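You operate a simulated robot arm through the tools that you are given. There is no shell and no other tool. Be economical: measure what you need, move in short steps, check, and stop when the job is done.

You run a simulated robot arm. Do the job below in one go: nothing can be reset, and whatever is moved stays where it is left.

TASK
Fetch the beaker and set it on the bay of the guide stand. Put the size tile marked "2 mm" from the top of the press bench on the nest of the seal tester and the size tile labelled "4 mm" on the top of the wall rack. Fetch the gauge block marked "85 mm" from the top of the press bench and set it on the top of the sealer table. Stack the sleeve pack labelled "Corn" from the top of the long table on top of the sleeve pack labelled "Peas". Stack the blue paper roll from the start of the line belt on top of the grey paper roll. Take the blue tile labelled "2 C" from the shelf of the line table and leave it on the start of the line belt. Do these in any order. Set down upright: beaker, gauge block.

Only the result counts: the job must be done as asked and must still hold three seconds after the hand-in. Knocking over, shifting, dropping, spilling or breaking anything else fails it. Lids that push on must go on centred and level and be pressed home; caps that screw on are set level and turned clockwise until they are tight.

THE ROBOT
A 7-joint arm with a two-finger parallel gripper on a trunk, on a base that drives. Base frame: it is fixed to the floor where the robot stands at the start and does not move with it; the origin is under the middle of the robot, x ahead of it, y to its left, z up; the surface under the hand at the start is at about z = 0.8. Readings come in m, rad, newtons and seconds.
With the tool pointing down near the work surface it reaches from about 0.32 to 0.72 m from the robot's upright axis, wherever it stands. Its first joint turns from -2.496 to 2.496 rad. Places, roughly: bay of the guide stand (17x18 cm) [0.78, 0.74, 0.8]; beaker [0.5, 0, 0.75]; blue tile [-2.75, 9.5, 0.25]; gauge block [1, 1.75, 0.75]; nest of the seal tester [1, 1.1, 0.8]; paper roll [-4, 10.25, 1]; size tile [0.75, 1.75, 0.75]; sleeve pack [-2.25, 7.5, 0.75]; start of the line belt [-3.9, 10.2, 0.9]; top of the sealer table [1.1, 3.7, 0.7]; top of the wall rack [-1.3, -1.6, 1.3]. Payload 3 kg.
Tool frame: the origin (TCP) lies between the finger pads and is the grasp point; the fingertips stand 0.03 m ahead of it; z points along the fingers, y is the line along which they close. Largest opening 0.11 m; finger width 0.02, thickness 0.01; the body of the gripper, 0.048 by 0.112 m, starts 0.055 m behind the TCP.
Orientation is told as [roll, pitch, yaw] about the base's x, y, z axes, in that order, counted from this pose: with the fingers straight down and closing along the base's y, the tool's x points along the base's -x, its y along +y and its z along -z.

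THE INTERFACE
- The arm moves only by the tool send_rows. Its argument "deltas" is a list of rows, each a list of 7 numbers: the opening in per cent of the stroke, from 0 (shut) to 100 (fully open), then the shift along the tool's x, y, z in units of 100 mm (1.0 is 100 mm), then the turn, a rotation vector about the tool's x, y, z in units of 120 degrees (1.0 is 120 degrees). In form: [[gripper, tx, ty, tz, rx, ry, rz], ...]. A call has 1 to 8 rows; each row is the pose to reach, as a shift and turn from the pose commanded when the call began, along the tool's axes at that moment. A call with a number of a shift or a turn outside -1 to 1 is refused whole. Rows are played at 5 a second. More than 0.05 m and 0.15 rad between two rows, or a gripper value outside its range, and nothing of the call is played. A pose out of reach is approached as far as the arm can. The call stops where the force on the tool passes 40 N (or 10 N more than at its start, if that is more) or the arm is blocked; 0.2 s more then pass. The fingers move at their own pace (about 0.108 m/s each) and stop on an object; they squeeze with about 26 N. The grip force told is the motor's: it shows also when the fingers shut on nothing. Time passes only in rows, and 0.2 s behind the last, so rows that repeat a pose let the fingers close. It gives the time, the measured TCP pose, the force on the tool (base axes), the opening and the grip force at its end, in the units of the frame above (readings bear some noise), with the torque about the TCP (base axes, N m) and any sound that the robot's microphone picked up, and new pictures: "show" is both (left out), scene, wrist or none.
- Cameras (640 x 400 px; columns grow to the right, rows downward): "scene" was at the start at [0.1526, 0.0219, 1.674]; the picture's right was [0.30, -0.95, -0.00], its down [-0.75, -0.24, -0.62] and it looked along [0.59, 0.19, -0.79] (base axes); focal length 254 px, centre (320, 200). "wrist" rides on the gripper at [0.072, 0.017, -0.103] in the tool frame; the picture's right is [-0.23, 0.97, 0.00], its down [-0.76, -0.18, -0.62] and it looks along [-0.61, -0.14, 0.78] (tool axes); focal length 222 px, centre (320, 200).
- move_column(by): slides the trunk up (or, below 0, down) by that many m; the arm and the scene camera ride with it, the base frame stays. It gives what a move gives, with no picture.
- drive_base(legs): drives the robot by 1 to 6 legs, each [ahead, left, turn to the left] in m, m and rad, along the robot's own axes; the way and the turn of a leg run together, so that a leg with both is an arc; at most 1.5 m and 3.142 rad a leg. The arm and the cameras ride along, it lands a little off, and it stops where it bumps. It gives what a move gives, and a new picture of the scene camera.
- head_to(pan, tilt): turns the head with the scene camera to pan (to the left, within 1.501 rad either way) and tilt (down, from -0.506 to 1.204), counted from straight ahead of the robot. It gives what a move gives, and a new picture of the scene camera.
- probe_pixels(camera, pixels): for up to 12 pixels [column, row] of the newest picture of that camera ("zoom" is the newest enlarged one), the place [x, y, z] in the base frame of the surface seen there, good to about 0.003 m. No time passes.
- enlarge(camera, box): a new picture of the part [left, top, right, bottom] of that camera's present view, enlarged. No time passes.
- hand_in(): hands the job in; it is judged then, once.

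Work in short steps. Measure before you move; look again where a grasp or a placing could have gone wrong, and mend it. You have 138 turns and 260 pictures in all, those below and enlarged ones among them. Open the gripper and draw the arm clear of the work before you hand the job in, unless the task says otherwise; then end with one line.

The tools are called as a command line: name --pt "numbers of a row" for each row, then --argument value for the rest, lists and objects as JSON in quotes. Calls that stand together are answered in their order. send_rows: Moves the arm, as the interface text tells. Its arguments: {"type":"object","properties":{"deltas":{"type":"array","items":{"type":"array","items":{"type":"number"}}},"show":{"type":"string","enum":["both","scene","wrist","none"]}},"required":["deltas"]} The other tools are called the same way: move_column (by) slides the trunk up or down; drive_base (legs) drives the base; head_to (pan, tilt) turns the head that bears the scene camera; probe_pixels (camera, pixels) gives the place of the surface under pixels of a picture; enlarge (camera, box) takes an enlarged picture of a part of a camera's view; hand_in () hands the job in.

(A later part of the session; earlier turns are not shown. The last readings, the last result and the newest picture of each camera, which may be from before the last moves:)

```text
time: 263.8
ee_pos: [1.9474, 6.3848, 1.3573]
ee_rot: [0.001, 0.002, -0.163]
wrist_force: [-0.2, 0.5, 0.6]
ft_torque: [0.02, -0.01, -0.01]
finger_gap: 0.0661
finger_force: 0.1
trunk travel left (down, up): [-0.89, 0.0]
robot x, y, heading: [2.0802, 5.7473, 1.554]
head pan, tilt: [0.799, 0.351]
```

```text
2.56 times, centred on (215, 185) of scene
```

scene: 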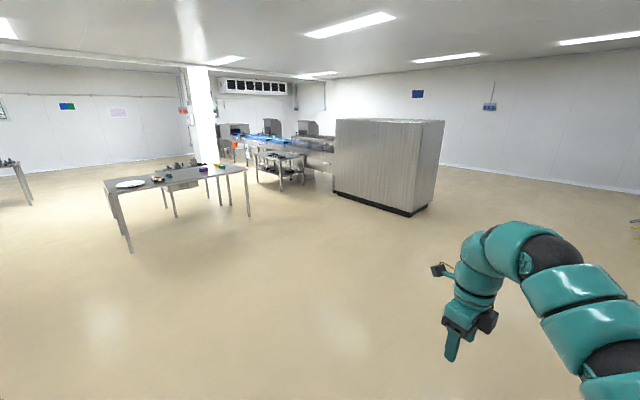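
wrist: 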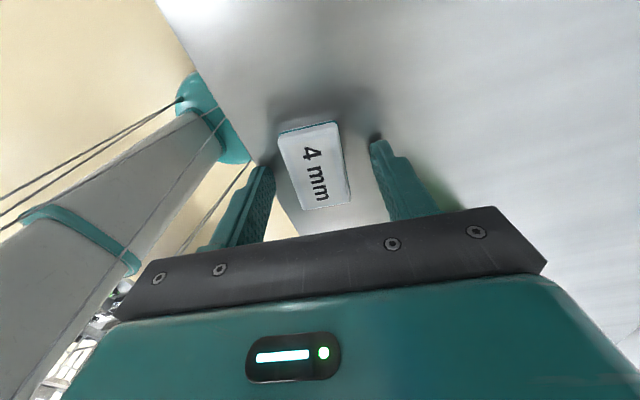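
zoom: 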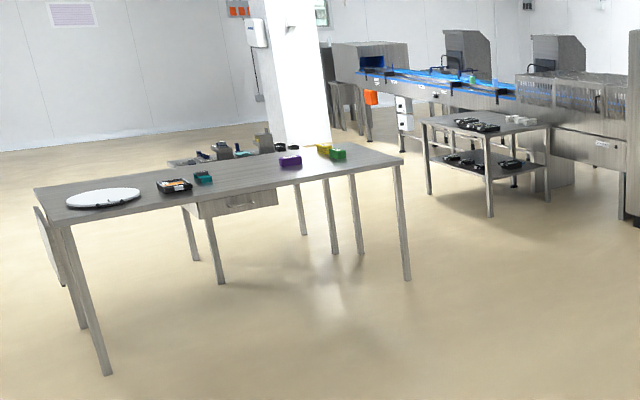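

Packs are near (-2.1,7.4) on the long table (edge x≈-1.74, z 0.85). I drive to its +x side, facing -x.

drive_base --legs '[[0, 0, 1.57], [1.5, 0, 0], [1.45, 0, 0], [0, -1.5, 0], [0, -0.3, 0]]'

head_to --pan 0.0 --tilt 0.65

```text
time: 290.6
ee_pos: [-1.5765, 7.2827, 1.357]
ee_rot: [0.002, 0.003, 1.475]
wrist_force: [-0.6, -0.1, 0.4]
ft_torque: [-0.02, 0.05, 0.0]
finger_gap: 0.0662
finger_force: 0.0
trunk travel left (down, up): [-0.89, 0.0]
robot x, y, heading: [-0.9538, 7.4553, -3.097]
head pan, tilt: [0.799, 0.351]
```

scene: 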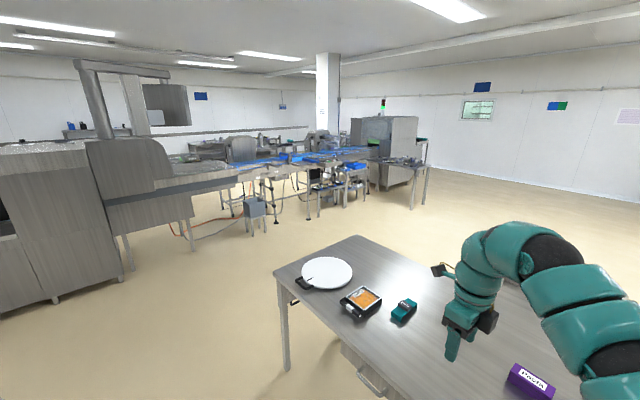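

```text
time: 291.8
ee_pos: [-1.5769, 7.2807, 1.3572]
ee_rot: [0.002, 0.005, 1.476]
wrist_force: [0.0, -0.1, -0.2]
ft_torque: [0.01, 0.01, -0.01]
finger_gap: 0.0659
finger_force: 0.1
trunk travel left (down, up): [-0.89, 0.0]
robot x, y, heading: [-0.9517, 7.4576, -3.099]
head pan, tilt: [0.0, 0.649]
```

scene: 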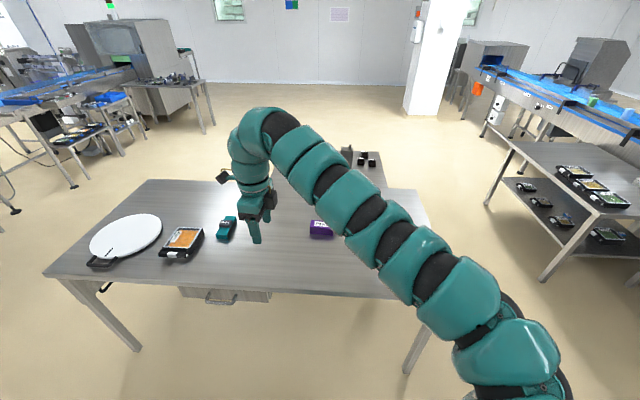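

The yellow and green packs hide behind the arm; I drive 0.45 right and lower the hand meanwhile.

drive_base --legs '[[0, -0.45, -0.04]]'

enlarge --camera "scene" --box '[130, 150, 370, 300]'

```text
time: 294.4
ee_pos: [-1.5955, 7.7495, 1.3584]
ee_rot: [0.003, 0.004, 1.438]
wrist_force: [-0.1, 0.8, 0.3]
ft_torque: [-0.04, 0.0, 0.0]
finger_gap: 0.0659
finger_force: 0.0
trunk travel left (down, up): [-0.89, 0.0]
robot x, y, heading: [-0.9655, 7.9018, -3.134]
head pan, tilt: [0.0, 0.649]
```

scene: 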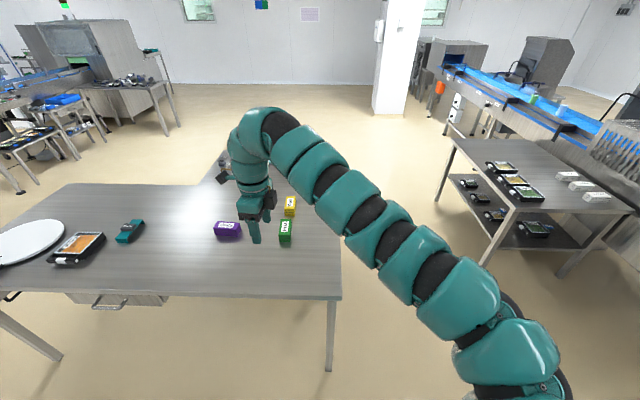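

```text
2.67 times, centred on (250, 225) of scene
```

zoom: 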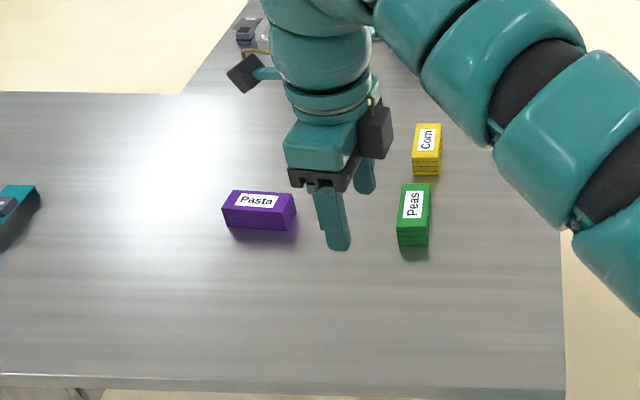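

Corn (yellow, zoom (427,150)) and Peas (green, zoom (413,215)) are seen. I probe them.

probe_pixels --camera "zoom" --pixels '[[418, 126], [440, 126], [414, 160], [438, 162], [426, 150], [405, 187], [430, 187], [399, 228], [427, 230], [413, 210], [413, 240], [480, 390]]'

```text
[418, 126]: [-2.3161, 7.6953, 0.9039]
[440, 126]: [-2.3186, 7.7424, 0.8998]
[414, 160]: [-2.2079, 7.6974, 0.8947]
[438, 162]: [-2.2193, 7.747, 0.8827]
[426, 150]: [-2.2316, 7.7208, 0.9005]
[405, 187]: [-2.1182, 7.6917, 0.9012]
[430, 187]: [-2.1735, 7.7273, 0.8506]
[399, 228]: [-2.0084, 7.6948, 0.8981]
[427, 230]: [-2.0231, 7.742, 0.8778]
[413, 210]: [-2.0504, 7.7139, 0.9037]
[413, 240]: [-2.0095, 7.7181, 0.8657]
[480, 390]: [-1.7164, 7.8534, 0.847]
```

Corn at (-2.265,7.72), Peas at (-2.066,7.714), tops 0.903. I go round to the +y end of the table, facing -y.

drive_base --legs '[[0, -0.52, 0], [0, 0, 1.54], [0, -1.35, 0]]'

head_to --pan 0.0 --tilt 0.9

send_rows --pt "100 0 0 0.4 0 0 0" --pt "100 0 0 0.8 0 0 0" --pt "100 0 0 1.0 0 0 0" --show "wrist"

```text
time: 307.5
ee_pos: [-2.1913, 7.8448, 1.3568]
ee_rot: [0.003, 0.004, 2.951]
wrist_force: [-0.1, 0.2, 0.0]
ft_torque: [0.04, -0.01, 0.01]
finger_gap: 0.0658
finger_force: 0.1
trunk travel left (down, up): [-0.89, 0.0]
robot x, y, heading: [-2.3033, 8.4847, -1.622]
head pan, tilt: [0.0, 0.649]
```

scene: 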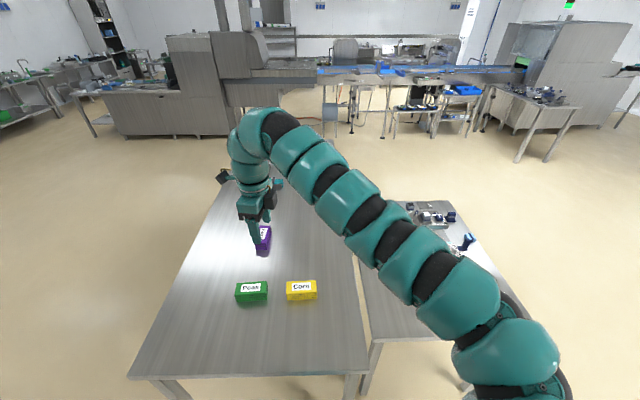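

```text
time: 308.3
ee_pos: [-2.1907, 7.8439, 1.3573]
ee_rot: [0.001, 0.004, 2.95]
wrist_force: [-0.6, 1.0, -0.4]
ft_torque: [0.01, 0.03, -0.01]
finger_gap: 0.0663
finger_force: 0.0
trunk travel left (down, up): [-0.89, 0.0]
robot x, y, heading: [-2.3055, 8.4847, -1.624]
head pan, tilt: [0.0, 0.901]
```

scene: 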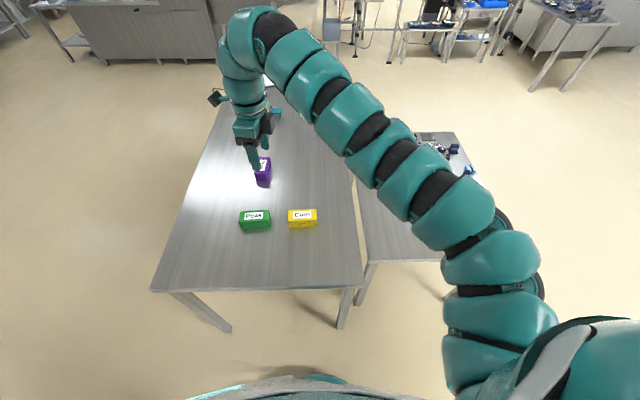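

```text
time: 309.1
ee_pos: [-2.1945, 7.8453, 1.2556]
ee_rot: [-0.001, 0.002, 2.948]
wrist_force: [0.1, 0.2, 0.0]
ft_torque: [0.04, 0.0, -0.01]
finger_gap: 0.1102
finger_force: 0.0
trunk travel left (down, up): [-0.89, 0.0]
robot x, y, heading: [-2.3057, 8.4833, -1.621]
head pan, tilt: [0.0, 0.901]
```

wrist: 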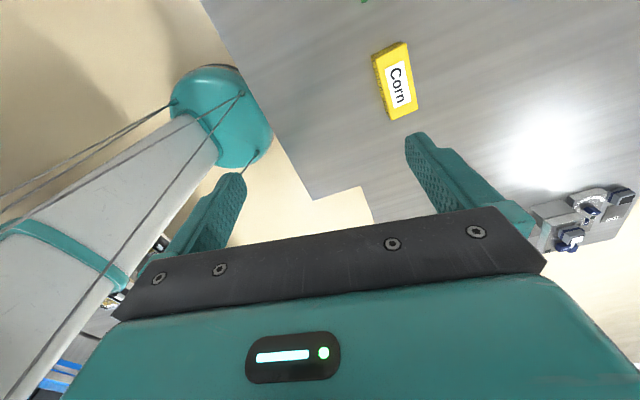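

I correct heading and drive over the Corn pack, lowering the trunk 0.2.

probe_pixels --camera "scene" --pixels '[[260, 288], [350, 287], [400, 261]]'

drive_base --legs '[[0, 0, 0.05], [0.125, -0.103, 0]]'

move_column --by -0.2

send_rows --pt "100 0 0 0 0 0 0" --show "wrist"

```text
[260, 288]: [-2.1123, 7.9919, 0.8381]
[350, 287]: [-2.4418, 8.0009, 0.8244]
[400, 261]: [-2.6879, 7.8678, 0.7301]
```

```text
time: 310.9
ee_pos: [-2.2608, 7.7246, 1.2572]
ee_rot: [-0.001, 0.004, 3.006]
wrist_force: [0.4, -0.8, -0.2]
ft_torque: [-0.02, 0.01, -0.01]
finger_gap: 0.1102
finger_force: 0.1
trunk travel left (down, up): [-0.89, 0.0]
robot x, y, heading: [-2.4083, 8.3585, -1.559]
head pan, tilt: [0.0, 0.901]
```

scene: 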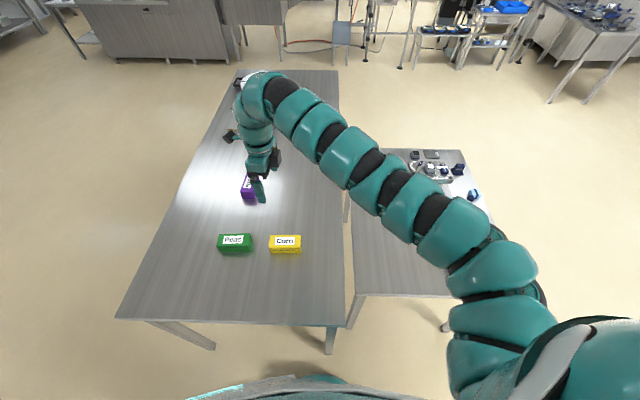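

```text
time: 313.1
ee_pos: [-2.261, 7.7252, 1.0576]
ee_rot: [0.0, 0.0, 3.005]
wrist_force: [0.7, -0.4, 0.3]
ft_torque: [0.0, 0.02, 0.01]
finger_gap: 0.1099
finger_force: 0.0
trunk travel left (down, up): [-0.69, 0.2]
robot x, y, heading: [-2.4079, 8.3582, -1.556]
head pan, tilt: [0.0, 0.901]
```

```text
time: 313.5
ee_pos: [-2.2617, 7.725, 1.0568]
ee_rot: [0.0, 0.002, 3.006]
wrist_force: [-0.1, -0.6, -0.4]
ft_torque: [0.0, 0.0, 0.0]
finger_gap: 0.1098
finger_force: 0.1
trunk travel left (down, up): [-0.69, 0.2]
robot x, y, heading: [-2.4078, 8.3557, -1.564]
head pan, tilt: [0.0, 0.901]
```

wrist: 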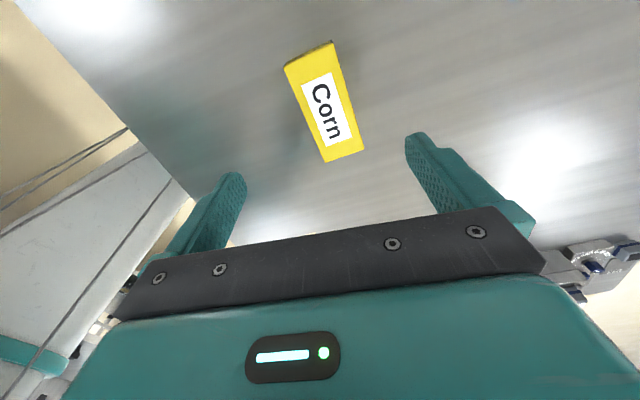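

I probe the Corn pack's top corners for its centre and angle.

probe_pixels --camera "wrist" --pixels '[[288, 70], [332, 48], [362, 150], [327, 160], [325, 108], [302, 90], [345, 85]]'

enlarge --camera "wrist" --box '[240, 20, 432, 180]'

enlarge --camera "scene" --box '[200, 215, 320, 275]'

probe_pixels --camera "zoom" --pixels '[[130, 130], [240, 130], [280, 110], [110, 180], [270, 185], [190, 125], [100, 130], [400, 130], [530, 130]]'

```text
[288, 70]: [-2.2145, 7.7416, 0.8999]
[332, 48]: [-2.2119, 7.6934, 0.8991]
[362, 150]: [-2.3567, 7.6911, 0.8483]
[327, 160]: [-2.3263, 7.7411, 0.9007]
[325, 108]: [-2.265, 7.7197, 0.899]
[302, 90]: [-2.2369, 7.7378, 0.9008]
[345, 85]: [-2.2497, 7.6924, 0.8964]
```

```text
2.50 times, centred on (336, 100) of wrist
```

zoom: 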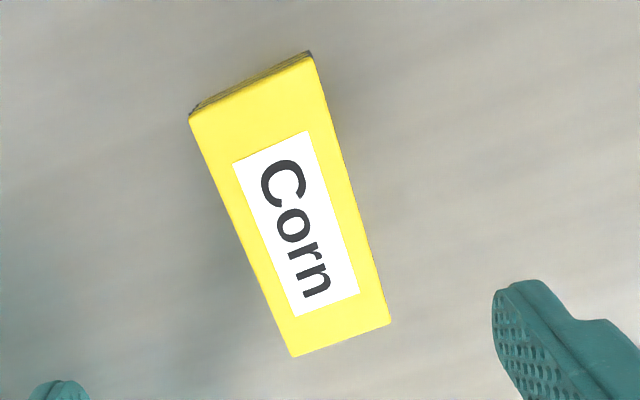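

```text
5.33 times, centred on (260, 245) of scene
```

zoom: 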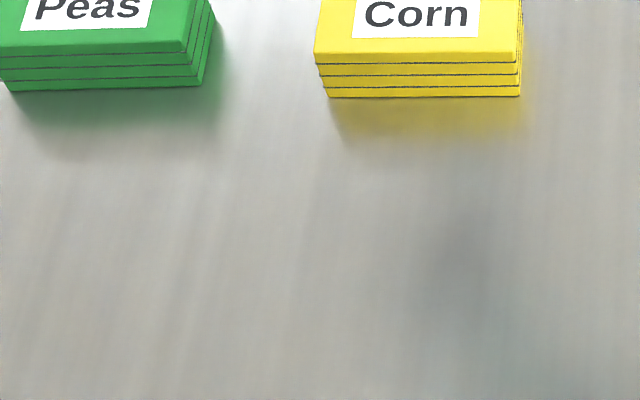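

```text
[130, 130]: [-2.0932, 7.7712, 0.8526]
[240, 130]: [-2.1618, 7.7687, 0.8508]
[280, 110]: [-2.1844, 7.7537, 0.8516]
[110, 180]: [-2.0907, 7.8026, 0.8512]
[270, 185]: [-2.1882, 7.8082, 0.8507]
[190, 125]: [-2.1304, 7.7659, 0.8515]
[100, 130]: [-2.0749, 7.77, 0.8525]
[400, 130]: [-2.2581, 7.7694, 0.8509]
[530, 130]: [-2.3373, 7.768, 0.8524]
```

Corn is aligned with x, centre (-2.269,7.717). I square the tool, lower the trunk 0.17 and close.

send_rows --pt "100 -0.06 0.09 0 0 0 -0.065" --pt "100 -0.06 0.09 0 0 0 -0.065" --show "none"

move_column --by -0.1

send_rows --pt "100 0 0 0 0 0 0" --show "wrist"

```text
time: 314.1
ee_pos: [-2.2688, 7.7178, 1.058]
ee_rot: [0.001, 0.001, -3.142]
wrist_force: [-0.7, 0.0, 0.3]
ft_torque: [0.02, 0.0, -0.01]
finger_gap: 0.1098
finger_force: 0.0
trunk travel left (down, up): [-0.69, 0.2]
robot x, y, heading: [-2.4095, 8.3596, -1.564]
head pan, tilt: [0.0, 0.901]
```

```text
time: 315.4
ee_pos: [-2.2697, 7.7166, 0.9585]
ee_rot: [0.001, 0.003, 3.14]
wrist_force: [-0.1, 0.1, 0.7]
ft_torque: [0.03, 0.03, 0.0]
finger_gap: 0.1099
finger_force: 0.1
trunk travel left (down, up): [-0.59, 0.3]
robot x, y, heading: [-2.4073, 8.3589, -1.562]
head pan, tilt: [0.0, 0.901]
```

```text
time: 315.8
ee_pos: [-2.2692, 7.7185, 0.9581]
ee_rot: [0.001, 0.003, 3.141]
wrist_force: [0.4, -1.1, 0.3]
ft_torque: [-0.02, -0.02, -0.03]
finger_gap: 0.1101
finger_force: 0.1
trunk travel left (down, up): [-0.59, 0.3]
robot x, y, heading: [-2.408, 8.3555, -1.569]
head pan, tilt: [0.0, 0.901]
```

wrist: 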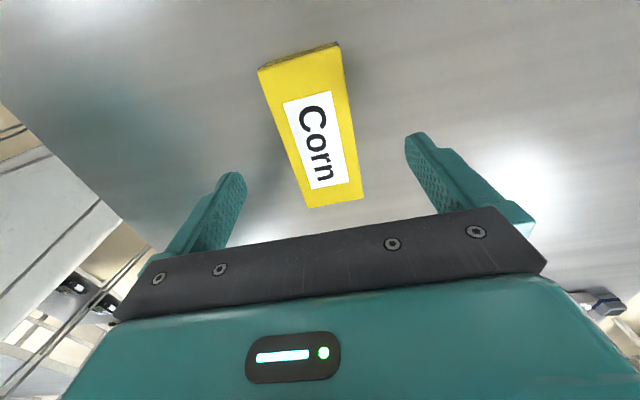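

Well centred. I lower 0.072 to z≈0.886, close, and lift 0.15.

move_column --by -0.072

send_rows --pt "20 0 0 0 0 0 0" --pt "20 0 0 0 0 0 0" --pt "20 0 0 0 0 0 0" --pt "20 0 0 0 0 0 0" --show "wrist"

move_column --by 0.17

drive_base --legs '[[0, 0.2, 0]]'

send_rows --pt "20 0 0 0 0 0 0" --show "wrist"

```text
time: 316.9
ee_pos: [-2.2699, 7.7173, 0.8858]
ee_rot: [0.001, 0.002, 3.143]
wrist_force: [0.4, -0.3, -0.3]
ft_torque: [0.0, 0.01, -0.01]
finger_gap: 0.1102
finger_force: 0.0
trunk travel left (down, up): [-0.518, 0.372]
robot x, y, heading: [-2.4088, 8.3562, -1.567]
head pan, tilt: [0.0, 0.901]
```

```text
time: 317.9
ee_pos: [-2.2696, 7.7175, 0.8859]
ee_rot: [0.003, 0.002, 3.142]
wrist_force: [0.1, -1.2, 0.7]
ft_torque: [0.06, 0.02, 0.04]
finger_gap: 0.055
finger_force: 26.2
trunk travel left (down, up): [-0.518, 0.372]
robot x, y, heading: [-2.406, 8.3556, -1.564]
head pan, tilt: [0.0, 0.901]
```

wrist: 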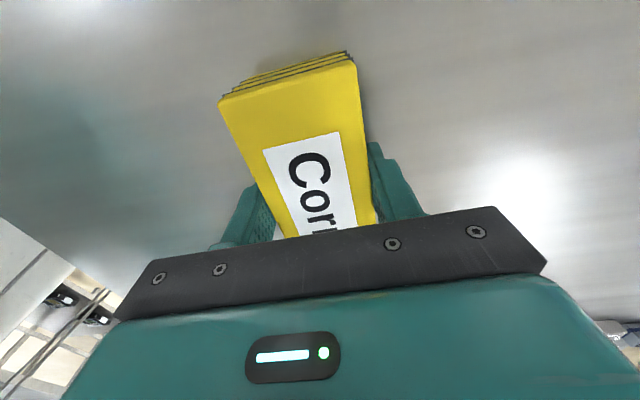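

```text
time: 319.9
ee_pos: [-2.2686, 7.718, 1.0549]
ee_rot: [0.0, 0.002, 3.142]
wrist_force: [-0.7, 0.1, -2.3]
ft_torque: [0.02, 0.0, -0.01]
finger_gap: 0.055
finger_force: 26.1
trunk travel left (down, up): [-0.688, 0.202]
robot x, y, heading: [-2.4109, 8.3584, -1.562]
head pan, tilt: [0.0, 0.901]
```

```text
time: 321.4
ee_pos: [-2.0616, 7.721, 1.0552]
ee_rot: [0.003, 0.002, -3.135]
wrist_force: [0.7, 0.5, -2.3]
ft_torque: [-0.04, 0.04, 0.01]
finger_gap: 0.055
finger_force: 26.6
trunk travel left (down, up): [-0.688, 0.202]
robot x, y, heading: [-2.2061, 8.3637, -1.557]
head pan, tilt: [0.0, 0.901]
```

scene: 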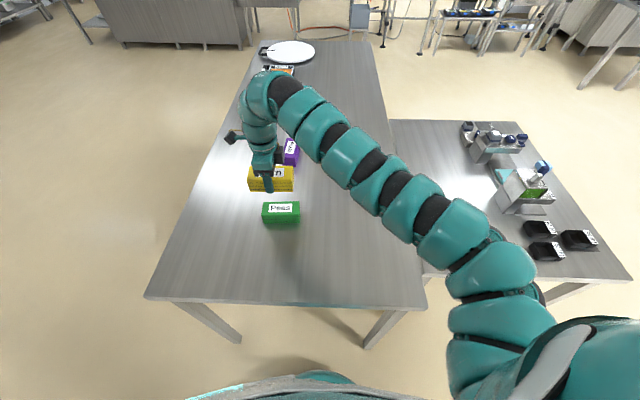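

```text
time: 321.9
ee_pos: [-2.0619, 7.7215, 1.0558]
ee_rot: [0.001, 0.002, -3.135]
wrist_force: [-0.1, -0.6, -1.4]
ft_torque: [-0.01, 0.01, -0.03]
finger_gap: 0.055
finger_force: 26.2
trunk travel left (down, up): [-0.688, 0.202]
robot x, y, heading: [-2.2109, 8.358, -1.56]
head pan, tilt: [0.0, 0.901]
```

wrist: 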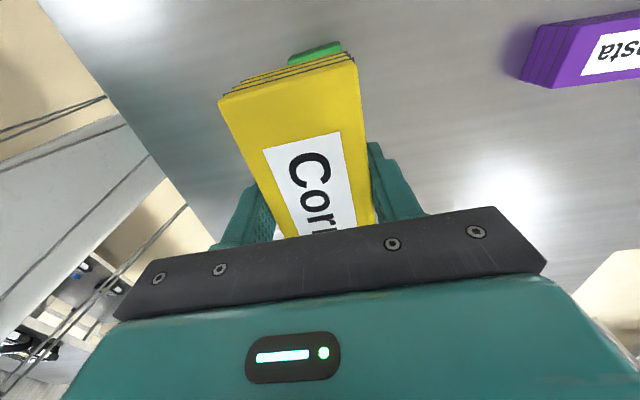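

I measure the Peas pack in the scene view around (281,213).

enlarge --camera "scene" --box '[241, 170, 321, 230]'

probe_pixels --camera "scene" --pixels '[[264, 204], [298, 203], [299, 214], [264, 216], [281, 209], [264, 222], [299, 220], [310, 225]]'

```text
6.67 times, centred on (281, 200) of scene
```

zoom: 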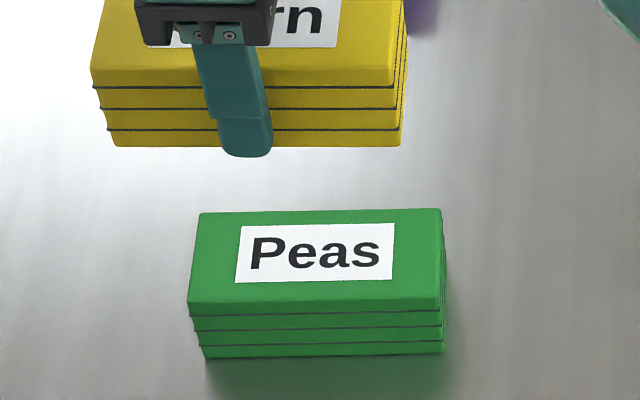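

```text
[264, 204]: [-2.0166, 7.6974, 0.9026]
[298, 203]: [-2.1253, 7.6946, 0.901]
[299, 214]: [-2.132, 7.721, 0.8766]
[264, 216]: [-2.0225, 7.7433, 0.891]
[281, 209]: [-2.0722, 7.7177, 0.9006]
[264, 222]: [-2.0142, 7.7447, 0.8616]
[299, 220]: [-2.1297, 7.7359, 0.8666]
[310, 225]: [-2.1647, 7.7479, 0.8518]
```

probe_pixels --camera "zoom" --pixels '[[205, 218], [435, 214], [436, 294], [195, 298], [315, 256], [192, 290], [440, 260]]'

```text
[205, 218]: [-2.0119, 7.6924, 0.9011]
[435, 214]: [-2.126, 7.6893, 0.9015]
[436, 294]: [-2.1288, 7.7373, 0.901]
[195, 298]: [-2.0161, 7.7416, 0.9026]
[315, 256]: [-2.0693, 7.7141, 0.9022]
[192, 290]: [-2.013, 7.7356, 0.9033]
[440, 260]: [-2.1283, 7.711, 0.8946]
```

Peas centre (-2.071,7.715), top 0.902. I align and lower the trunk 0.112.

send_rows --pt "20 -0.09 0.065 0 0 0 -0.012" --pt "20 -0.09 0.065 0 0 0 -0.012" --show "none"

move_column --by -0.112

send_rows --pt "20 0 0 0 0 0 0" --show "both"

```text
time: 322.4
ee_pos: [-2.0716, 7.7142, 1.0563]
ee_rot: [0.001, 0.003, -3.11]
wrist_force: [-0.6, 0.5, -1.5]
ft_torque: [0.07, 0.02, 0.0]
finger_gap: 0.0549
finger_force: 26.6
trunk travel left (down, up): [-0.688, 0.202]
robot x, y, heading: [-2.2085, 8.3599, -1.558]
head pan, tilt: [0.0, 0.901]
```

```text
time: 323.9
ee_pos: [-2.071, 7.7157, 0.9445]
ee_rot: [0.002, 0.003, -3.11]
wrist_force: [-0.3, 0.6, -1.9]
ft_torque: [-0.02, 0.0, 0.01]
finger_gap: 0.0547
finger_force: 26.4
trunk travel left (down, up): [-0.576, 0.314]
robot x, y, heading: [-2.2072, 8.3591, -1.557]
head pan, tilt: [0.0, 0.901]
```

```text
time: 324.3
ee_pos: [-2.0711, 7.7155, 0.9443]
ee_rot: [0.0, 0.002, -3.11]
wrist_force: [0.1, 0.0, -2.3]
ft_torque: [0.01, -0.03, 0.0]
finger_gap: 0.0547
finger_force: 26.0
trunk travel left (down, up): [-0.576, 0.314]
robot x, y, heading: [-2.2118, 8.3594, -1.557]
head pan, tilt: [0.0, 0.901]
```

scene: 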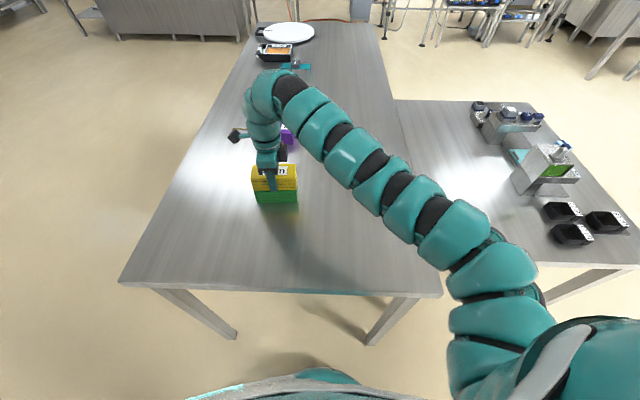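
wrist: 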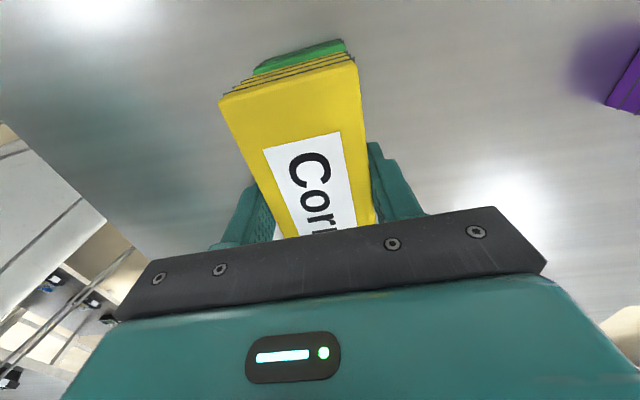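

Aligned. I lower 5 mm, then 2 mm.

move_column --by -0.005

move_column --by -0.002

enlarge --camera "scene" --box '[235, 145, 315, 210]'

```text
time: 324.8
ee_pos: [-2.0718, 7.7145, 0.9393]
ee_rot: [0.0, 0.001, -3.109]
wrist_force: [0.3, -0.3, -2.2]
ft_torque: [-0.01, 0.0, -0.01]
finger_gap: 0.0549
finger_force: 25.7
trunk travel left (down, up): [-0.571, 0.319]
robot x, y, heading: [-2.2041, 8.3592, -1.559]
head pan, tilt: [0.0, 0.901]
```

```text
time: 325.3
ee_pos: [-2.0712, 7.7149, 0.9369]
ee_rot: [0.003, 0.002, -3.11]
wrist_force: [-0.3, 0.1, -2.8]
ft_torque: [-0.02, -0.02, 0.02]
finger_gap: 0.0548
finger_force: 26.1
trunk travel left (down, up): [-0.569, 0.321]
robot x, y, heading: [-2.2096, 8.3576, -1.552]
head pan, tilt: [0.0, 0.901]
```

```text
6.15 times, centred on (275, 178) of scene
```

zoom: 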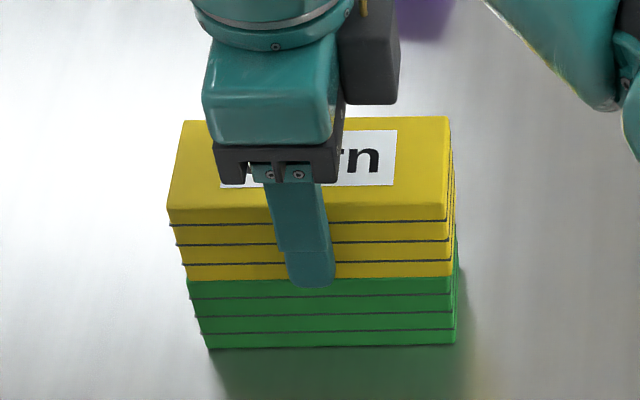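

Almost touching; I go down in 1.5 mm steps until contact.

move_column --by -0.002

move_column --by -0.0015

```text
time: 325.9
ee_pos: [-2.0711, 7.7147, 0.9361]
ee_rot: [0.001, 0.004, -3.113]
wrist_force: [0.2, -1.1, 4.5]
ft_torque: [0.14, 0.19, 0.03]
finger_gap: 0.0546
finger_force: 25.9
trunk travel left (down, up): [-0.567, 0.323]
robot x, y, heading: [-2.2091, 8.3562, -1.555]
head pan, tilt: [0.0, 0.901]
```

```text
time: 326.4
ee_pos: [-2.0714, 7.715, 0.9357]
ee_rot: [0.005, 0.003, -3.112]
wrist_force: [1.8, -5.3, 22.5]
ft_torque: [0.17, 0.37, 0.16]
finger_gap: 0.055
finger_force: 26.3
trunk travel left (down, up): [-0.566, 0.324]
robot x, y, heading: [-2.2082, 8.3569, -1.559]
head pan, tilt: [0.0, 0.901]
```

Contact. I open and rise, then check the stack.

send_rows --pt "20 0 0 -0.015 0 0 0" --pt "80 0 0 -0.015 0 0 0" --pt "80 0 0 -0.015 0 0 0" --pt "80 0 0 -0.015 0 0 0" --show "none"

move_column --by 0.3

head_to --pan 0.0 --tilt 0.9

enlarge --camera "scene" --box '[220, 150, 380, 250]'

```text
time: 327.4
ee_pos: [-2.0718, 7.715, 0.9347]
ee_rot: [0.002, 0.001, -3.11]
wrist_force: [0.8, -0.6, -0.6]
ft_torque: [-0.02, 0.02, -0.02]
finger_gap: 0.0878
finger_force: 0.0
trunk travel left (down, up): [-0.566, 0.324]
robot x, y, heading: [-2.207, 8.3602, -1.557]
head pan, tilt: [0.0, 0.901]
```

```text
time: 330.4
ee_pos: [-2.0719, 7.7155, 1.2351]
ee_rot: [0.001, 0.003, -3.11]
wrist_force: [0.6, 0.3, -0.6]
ft_torque: [-0.02, -0.01, -0.02]
finger_gap: 0.088
finger_force: 0.1
trunk travel left (down, up): [-0.866, 0.024]
robot x, y, heading: [-2.2092, 8.3579, -1.553]
head pan, tilt: [0.0, 0.901]
```

```text
time: 331.0
ee_pos: [-2.0715, 7.7158, 1.2356]
ee_rot: [0.003, 0.0, -3.109]
wrist_force: [0.7, 0.6, 0.2]
ft_torque: [-0.02, 0.01, -0.02]
finger_gap: 0.0882
finger_force: 0.0
trunk travel left (down, up): [-0.866, 0.024]
robot x, y, heading: [-2.2103, 8.3625, -1.557]
head pan, tilt: [0.0, 0.901]
```

scene: 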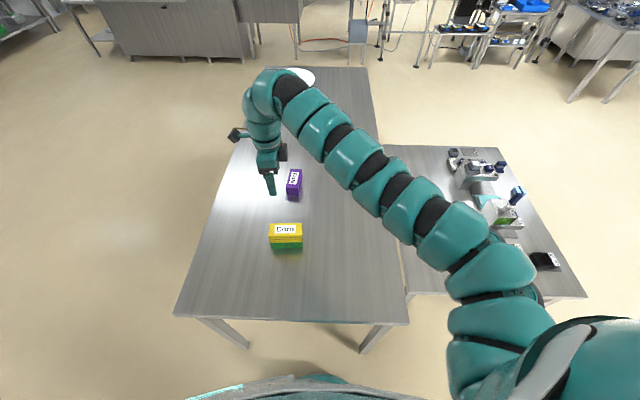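

```text
4.00 times, centred on (300, 200) of scene
```

zoom: 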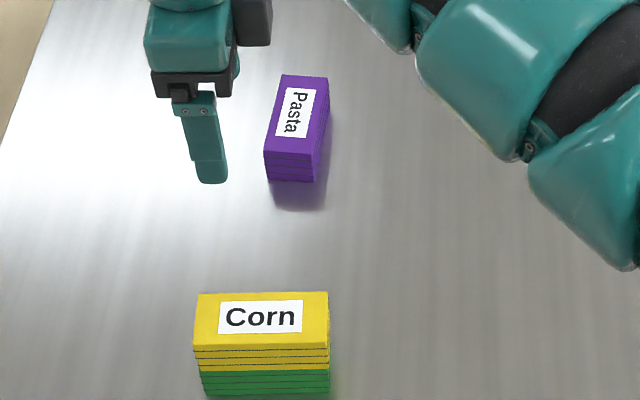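

Stack is good. Now I turn toward the line table and the belt to look.

drive_base --legs '[[-0.12, 0, 0], [0, 0, 3.1]]'

head_to --pan 0.45 --tilt 0.6

```text
time: 339.5
ee_pos: [-2.3324, 9.1234, 1.2355]
ee_rot: [0.002, 0.002, 0.012]
wrist_force: [0.1, -0.6, -0.1]
ft_torque: [0.01, 0.03, 0.0]
finger_gap: 0.0883
finger_force: 0.1
trunk travel left (down, up): [-0.866, 0.024]
robot x, y, heading: [-2.2092, 8.4785, 1.563]
head pan, tilt: [0.0, 0.901]
```

scene: 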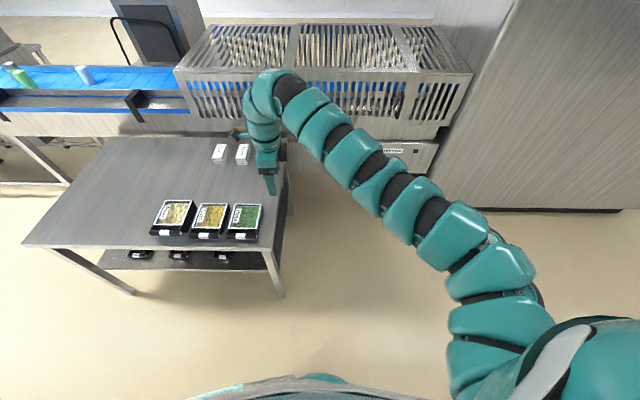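

```text
time: 340.4
ee_pos: [-2.3324, 9.1226, 1.235]
ee_rot: [0.003, 0.002, 0.013]
wrist_force: [-0.6, 0.1, -0.9]
ft_torque: [0.0, 0.01, -0.01]
finger_gap: 0.0878
finger_force: 0.0
trunk travel left (down, up): [-0.866, 0.024]
robot x, y, heading: [-2.2101, 8.4794, 1.56]
head pan, tilt: [0.45, 0.6]
```

scene: 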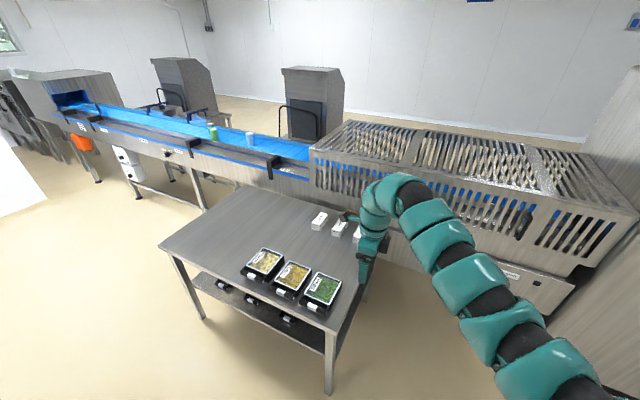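

I enlarge the belt with the rolls and the line table's shelf.

enlarge --camera "scene" --box '[140, 90, 320, 190]'

probe_pixels --camera "zoom" --pixels '[[245, 130], [258, 150], [267, 170], [390, 160], [395, 190], [330, 180], [450, 240], [200, 140], [460, 205], [300, 165], [560, 240], [225, 115]]'

enlarge --camera "scene" --box '[150, 230, 390, 380]'

probe_pixels --camera "scene" --pixels '[[163, 245], [334, 328], [190, 302], [330, 390], [218, 283], [250, 298], [287, 318], [310, 335], [265, 190], [368, 270]]'

```text
3.56 times, centred on (230, 140) of scene
```

zoom: 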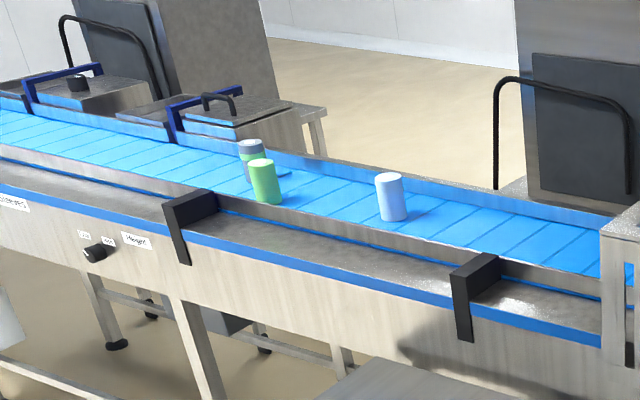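

```text
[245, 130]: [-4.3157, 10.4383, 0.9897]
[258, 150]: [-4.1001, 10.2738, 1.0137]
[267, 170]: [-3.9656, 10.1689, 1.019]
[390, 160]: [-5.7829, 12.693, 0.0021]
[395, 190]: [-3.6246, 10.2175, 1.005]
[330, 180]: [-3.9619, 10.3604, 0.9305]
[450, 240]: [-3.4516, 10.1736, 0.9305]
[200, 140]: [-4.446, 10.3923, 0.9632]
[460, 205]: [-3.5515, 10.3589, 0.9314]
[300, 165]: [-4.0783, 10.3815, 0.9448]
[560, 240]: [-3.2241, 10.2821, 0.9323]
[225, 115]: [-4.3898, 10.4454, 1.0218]
```

```text
2.67 times, centred on (270, 305) of scene
```

zoom: 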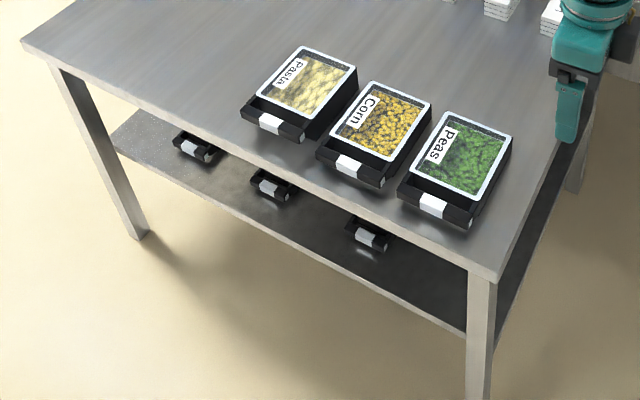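

```text
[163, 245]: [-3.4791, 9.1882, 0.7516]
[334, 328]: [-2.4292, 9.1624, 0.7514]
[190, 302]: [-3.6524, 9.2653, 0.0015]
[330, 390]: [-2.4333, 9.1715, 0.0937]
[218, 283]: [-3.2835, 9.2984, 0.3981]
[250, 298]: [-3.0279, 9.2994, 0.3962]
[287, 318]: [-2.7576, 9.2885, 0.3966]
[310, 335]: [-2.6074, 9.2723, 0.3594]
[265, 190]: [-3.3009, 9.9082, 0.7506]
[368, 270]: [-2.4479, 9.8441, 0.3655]
```

Rolls on the belt: blue at (-3.62,10.22), green (-3.97,10.17), grey behind. I drive left to stand before the belt, left of the line table.

drive_base --legs '[[0, 1.4, 0], [0, 0.35, 0], [0.6, 0, 0]]'

head_to --pan -0.1 --tilt 0.75

```text
time: 352.1
ee_pos: [-4.066, 9.7179, 1.2351]
ee_rot: [0.002, 0.005, 0.023]
wrist_force: [-0.1, 0.2, 0.2]
ft_torque: [0.0, 0.01, -0.01]
finger_gap: 0.0879
finger_force: 0.0
trunk travel left (down, up): [-0.866, 0.024]
robot x, y, heading: [-3.9381, 9.0734, 1.572]
head pan, tilt: [0.45, 0.6]
```

scene: 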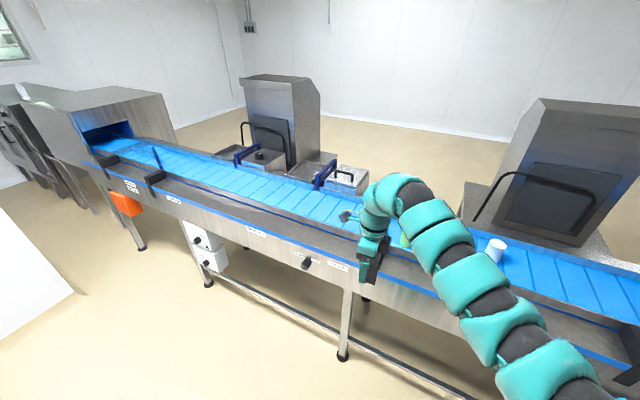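

```text
time: 353.1
ee_pos: [-4.0651, 9.7177, 1.2363]
ee_rot: [0.001, 0.004, 0.022]
wrist_force: [0.0, 0.0, -0.8]
ft_torque: [0.04, 0.01, 0.01]
finger_gap: 0.088
finger_force: 0.1
trunk travel left (down, up): [-0.866, 0.024]
robot x, y, heading: [-3.9331, 9.0748, 1.576]
head pan, tilt: [-0.099, 0.75]
```

scene: 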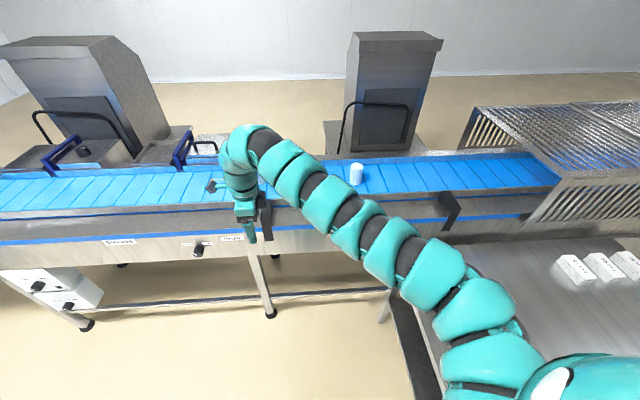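

The green and grey rolls are hidden by the arm. I move 0.6 left for a free view.

drive_base --legs '[[0, 0.55, 0]]'

enlarge --camera "scene" --box '[270, 120, 510, 270]'

```text
time: 356.2
ee_pos: [-4.6091, 9.7174, 1.2357]
ee_rot: [0.001, 0.003, 0.016]
wrist_force: [1.6, -0.2, 0.0]
ft_torque: [0.0, -0.01, 0.04]
finger_gap: 0.0882
finger_force: 0.0
trunk travel left (down, up): [-0.866, 0.024]
robot x, y, heading: [-4.4841, 9.072, 1.567]
head pan, tilt: [-0.099, 0.75]
```

scene: 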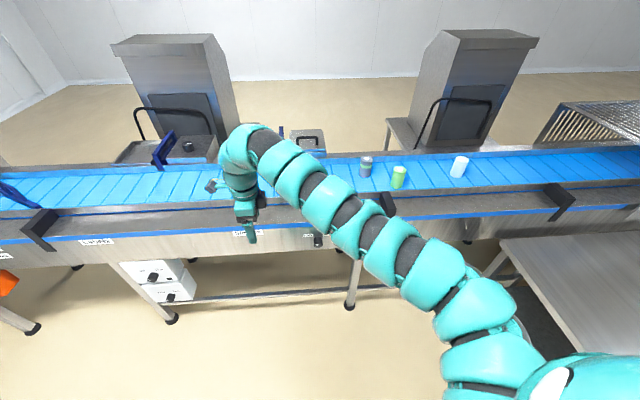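

```text
2.67 times, centred on (390, 195) of scene
```

zoom: 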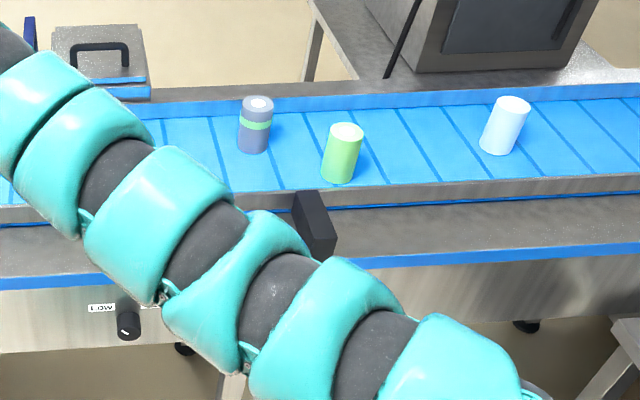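

Grey roll (zoom (256,125)), green (343,155) and blue (505,125). I probe them.

probe_pixels --camera "zoom" --pixels '[[256, 103], [250, 145], [240, 130], [271, 130], [347, 130], [340, 170], [513, 104], [495, 145], [486, 130], [522, 130], [300, 150], [400, 187]]'

```text
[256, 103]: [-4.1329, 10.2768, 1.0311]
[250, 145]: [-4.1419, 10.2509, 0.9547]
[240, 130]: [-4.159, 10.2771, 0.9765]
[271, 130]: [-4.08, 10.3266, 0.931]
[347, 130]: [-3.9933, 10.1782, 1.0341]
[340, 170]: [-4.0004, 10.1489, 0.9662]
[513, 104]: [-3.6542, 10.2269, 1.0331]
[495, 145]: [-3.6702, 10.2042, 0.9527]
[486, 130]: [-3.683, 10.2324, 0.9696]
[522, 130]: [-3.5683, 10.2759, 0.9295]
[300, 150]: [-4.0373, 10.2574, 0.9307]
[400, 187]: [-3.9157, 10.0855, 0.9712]
```

I probe the belt frame's front face to know how near I may stand.

probe_pixels --camera "scene" --pixels '[[300, 240], [420, 232], [300, 225], [350, 290], [150, 280], [390, 208], [560, 200], [495, 255], [430, 212]]'

```text
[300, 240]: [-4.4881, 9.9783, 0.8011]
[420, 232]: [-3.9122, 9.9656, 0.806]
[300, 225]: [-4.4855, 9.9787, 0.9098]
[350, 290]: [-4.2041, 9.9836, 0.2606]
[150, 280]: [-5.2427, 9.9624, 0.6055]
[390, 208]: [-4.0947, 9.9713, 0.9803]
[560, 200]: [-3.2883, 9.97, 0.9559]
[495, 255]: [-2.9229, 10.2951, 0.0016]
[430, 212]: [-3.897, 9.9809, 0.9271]
```

Frame front is y≈9.97. I drive to about (-3.84,9.58), then reach right over the blue roll.

drive_base --legs '[[0, -0.63, 0], [0.5, 0, 0]]'

send_rows --pt "100 -0.25 0 0 0 0 0" --pt "100 -0.5 0 0 0 0 0" --pt "100 -0.75 0 0 0 0 0" --pt "100 -1.0 0 0 0 0 0" --show "none"

send_rows --pt "100 -0.25 0 0 0 0 0" --pt "100 -0.5 0 0 0 0 0" --pt "100 -0.75 0 0 0 0 0" --pt "100 -1.0 0 0 0 0 0" --show "both"

```text
time: 362.2
ee_pos: [-3.9871, 10.213, 1.2348]
ee_rot: [0.001, 0.003, 0.014]
wrist_force: [-0.3, 0.1, 0.3]
ft_torque: [-0.03, 0.0, 0.01]
finger_gap: 0.0878
finger_force: 0.1
trunk travel left (down, up): [-0.866, 0.024]
robot x, y, heading: [-3.8632, 9.5672, 1.568]
head pan, tilt: [-0.099, 0.75]
```

scene: 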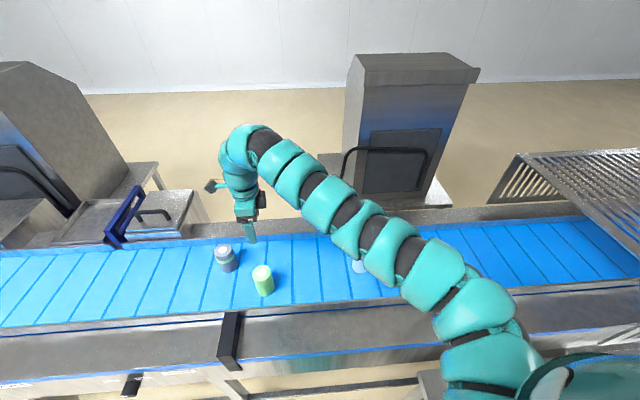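

```text
time: 363.2
ee_pos: [-3.9188, 10.2315, 1.2432]
ee_rot: [0.001, 0.003, 0.014]
wrist_force: [-0.3, -0.7, -0.4]
ft_torque: [0.02, -0.04, -0.01]
finger_gap: 0.11
finger_force: 0.0
out of reach, approached as far as the arm can: row 2, 3, 4
trunk travel left (down, up): [-0.866, 0.024]
robot x, y, heading: [-3.8615, 9.5667, 1.567]
head pan, tilt: [-0.099, 0.75]
```

```text
time: 364.2
ee_pos: [-3.8682, 10.2557, 1.2476]
ee_rot: [0.0, 0.003, 0.014]
wrist_force: [0.0, 0.1, -0.4]
ft_torque: [-0.02, 0.02, 0.0]
finger_gap: 0.11
finger_force: 0.1
out of reach, approached as far as the arm can: row 2, 3, 4
trunk travel left (down, up): [-0.866, 0.024]
robot x, y, heading: [-3.8642, 9.5652, 1.57]
head pan, tilt: [-0.099, 0.75]
```

scene: 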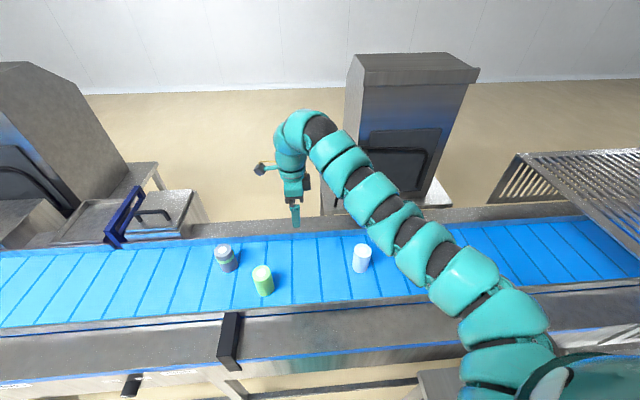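
wrist: 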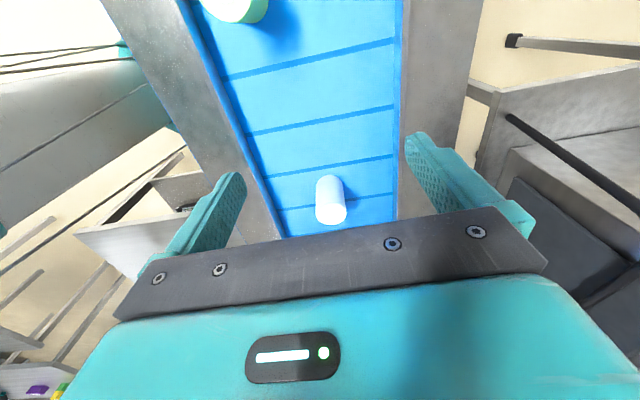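

A wrist limit blocks the way at this yaw; I turn the tool 90° back (closing along x), which suits the rolls.

send_rows --pt "100 0 0 0 0 0 -0.07" --pt "100 0 0 0 0 0 -0.14" --pt "100 0 0 0 0 0 -0.21" --pt "100 0 0 0 0 0 -0.28" --pt "100 0 0 0 0 0 -0.35" --pt "100 0 0 0 0 0 -0.42" --pt "100 0 0 0 0 0 -0.49" --pt "100 0 0 0 0 0 -0.56" --show "none"

send_rows --pt "100 0 0 0 0 0 -0.06" --pt "100 0 0 0 0 0 -0.12" --pt "100 0 0 0 0 0 -0.183" --show "both"

```text
time: 366.1
ee_pos: [-3.8643, 10.2553, 1.2524]
ee_rot: [0.003, 0.001, 1.189]
wrist_force: [-0.1, -0.5, -0.2]
ft_torque: [-0.01, -0.01, 0.03]
finger_gap: 0.11
finger_force: 0.0
trunk travel left (down, up): [-0.866, 0.024]
robot x, y, heading: [-3.8632, 9.5686, 1.567]
head pan, tilt: [-0.099, 0.75]
```

```text
time: 366.9
ee_pos: [-3.8645, 10.2555, 1.2527]
ee_rot: [0.003, -0.003, 1.571]
wrist_force: [0.3, -0.1, 0.4]
ft_torque: [-0.02, 0.03, -0.02]
finger_gap: 0.1098
finger_force: 0.1
trunk travel left (down, up): [-0.866, 0.024]
robot x, y, heading: [-3.8644, 9.5671, 1.561]
head pan, tilt: [-0.099, 0.75]
```

scene: 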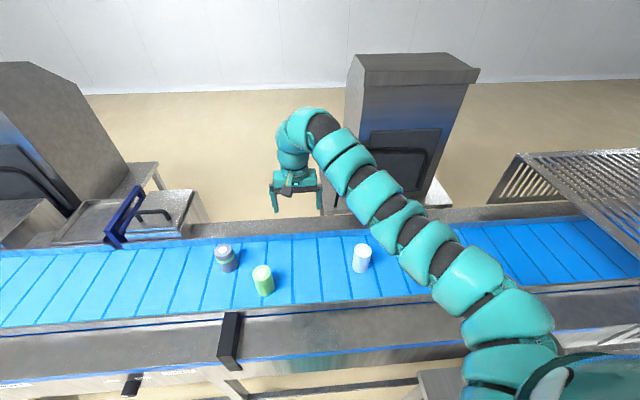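
wrist: 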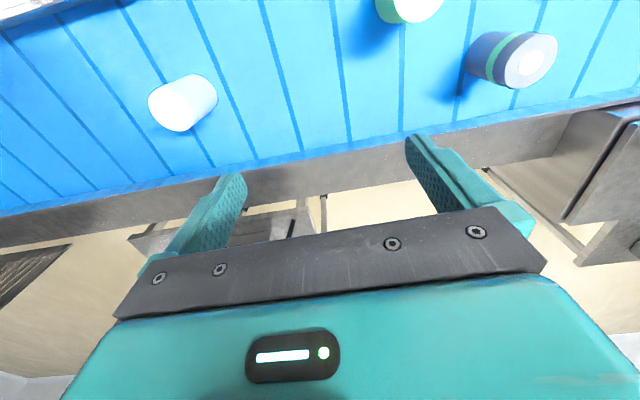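

I probe the roll tops from both views.

probe_pixels --camera "wrist" --pixels '[[170, 110], [160, 95], [198, 95], [216, 100], [187, 88], [530, 60], [510, 60], [550, 60], [528, 40], [530, 82]]'

enlarge --camera "scene" --box '[200, 225, 400, 305]'

probe_pixels --camera "scene" --pixels '[[361, 250], [355, 249], [368, 249], [361, 246], [362, 255], [223, 251], [216, 251], [231, 250], [261, 272]]'

```text
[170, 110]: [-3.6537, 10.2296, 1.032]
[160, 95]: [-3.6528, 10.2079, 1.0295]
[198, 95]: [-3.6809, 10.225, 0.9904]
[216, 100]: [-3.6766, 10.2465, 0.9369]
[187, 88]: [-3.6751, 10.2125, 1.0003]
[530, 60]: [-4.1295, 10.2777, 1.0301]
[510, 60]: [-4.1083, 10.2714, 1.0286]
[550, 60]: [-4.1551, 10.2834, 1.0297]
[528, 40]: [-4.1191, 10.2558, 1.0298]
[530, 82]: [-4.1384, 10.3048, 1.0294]
```

```text
3.20 times, centred on (300, 265) of scene
```

zoom: 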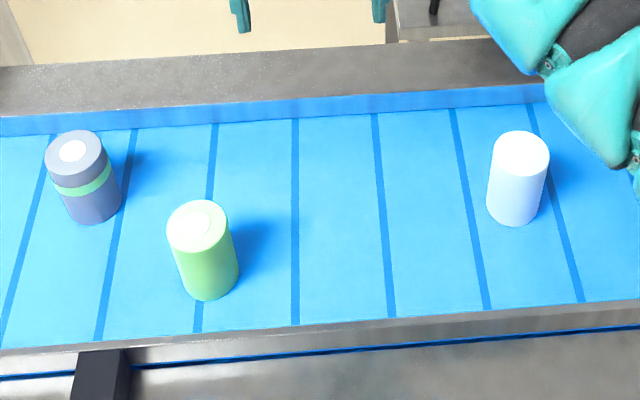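

```text
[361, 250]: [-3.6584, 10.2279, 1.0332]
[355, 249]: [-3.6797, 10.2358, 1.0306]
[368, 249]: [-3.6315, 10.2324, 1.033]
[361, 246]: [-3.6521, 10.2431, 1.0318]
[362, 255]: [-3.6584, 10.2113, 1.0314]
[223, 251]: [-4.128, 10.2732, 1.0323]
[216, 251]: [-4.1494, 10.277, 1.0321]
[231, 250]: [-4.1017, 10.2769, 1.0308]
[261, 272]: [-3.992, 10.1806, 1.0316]
```

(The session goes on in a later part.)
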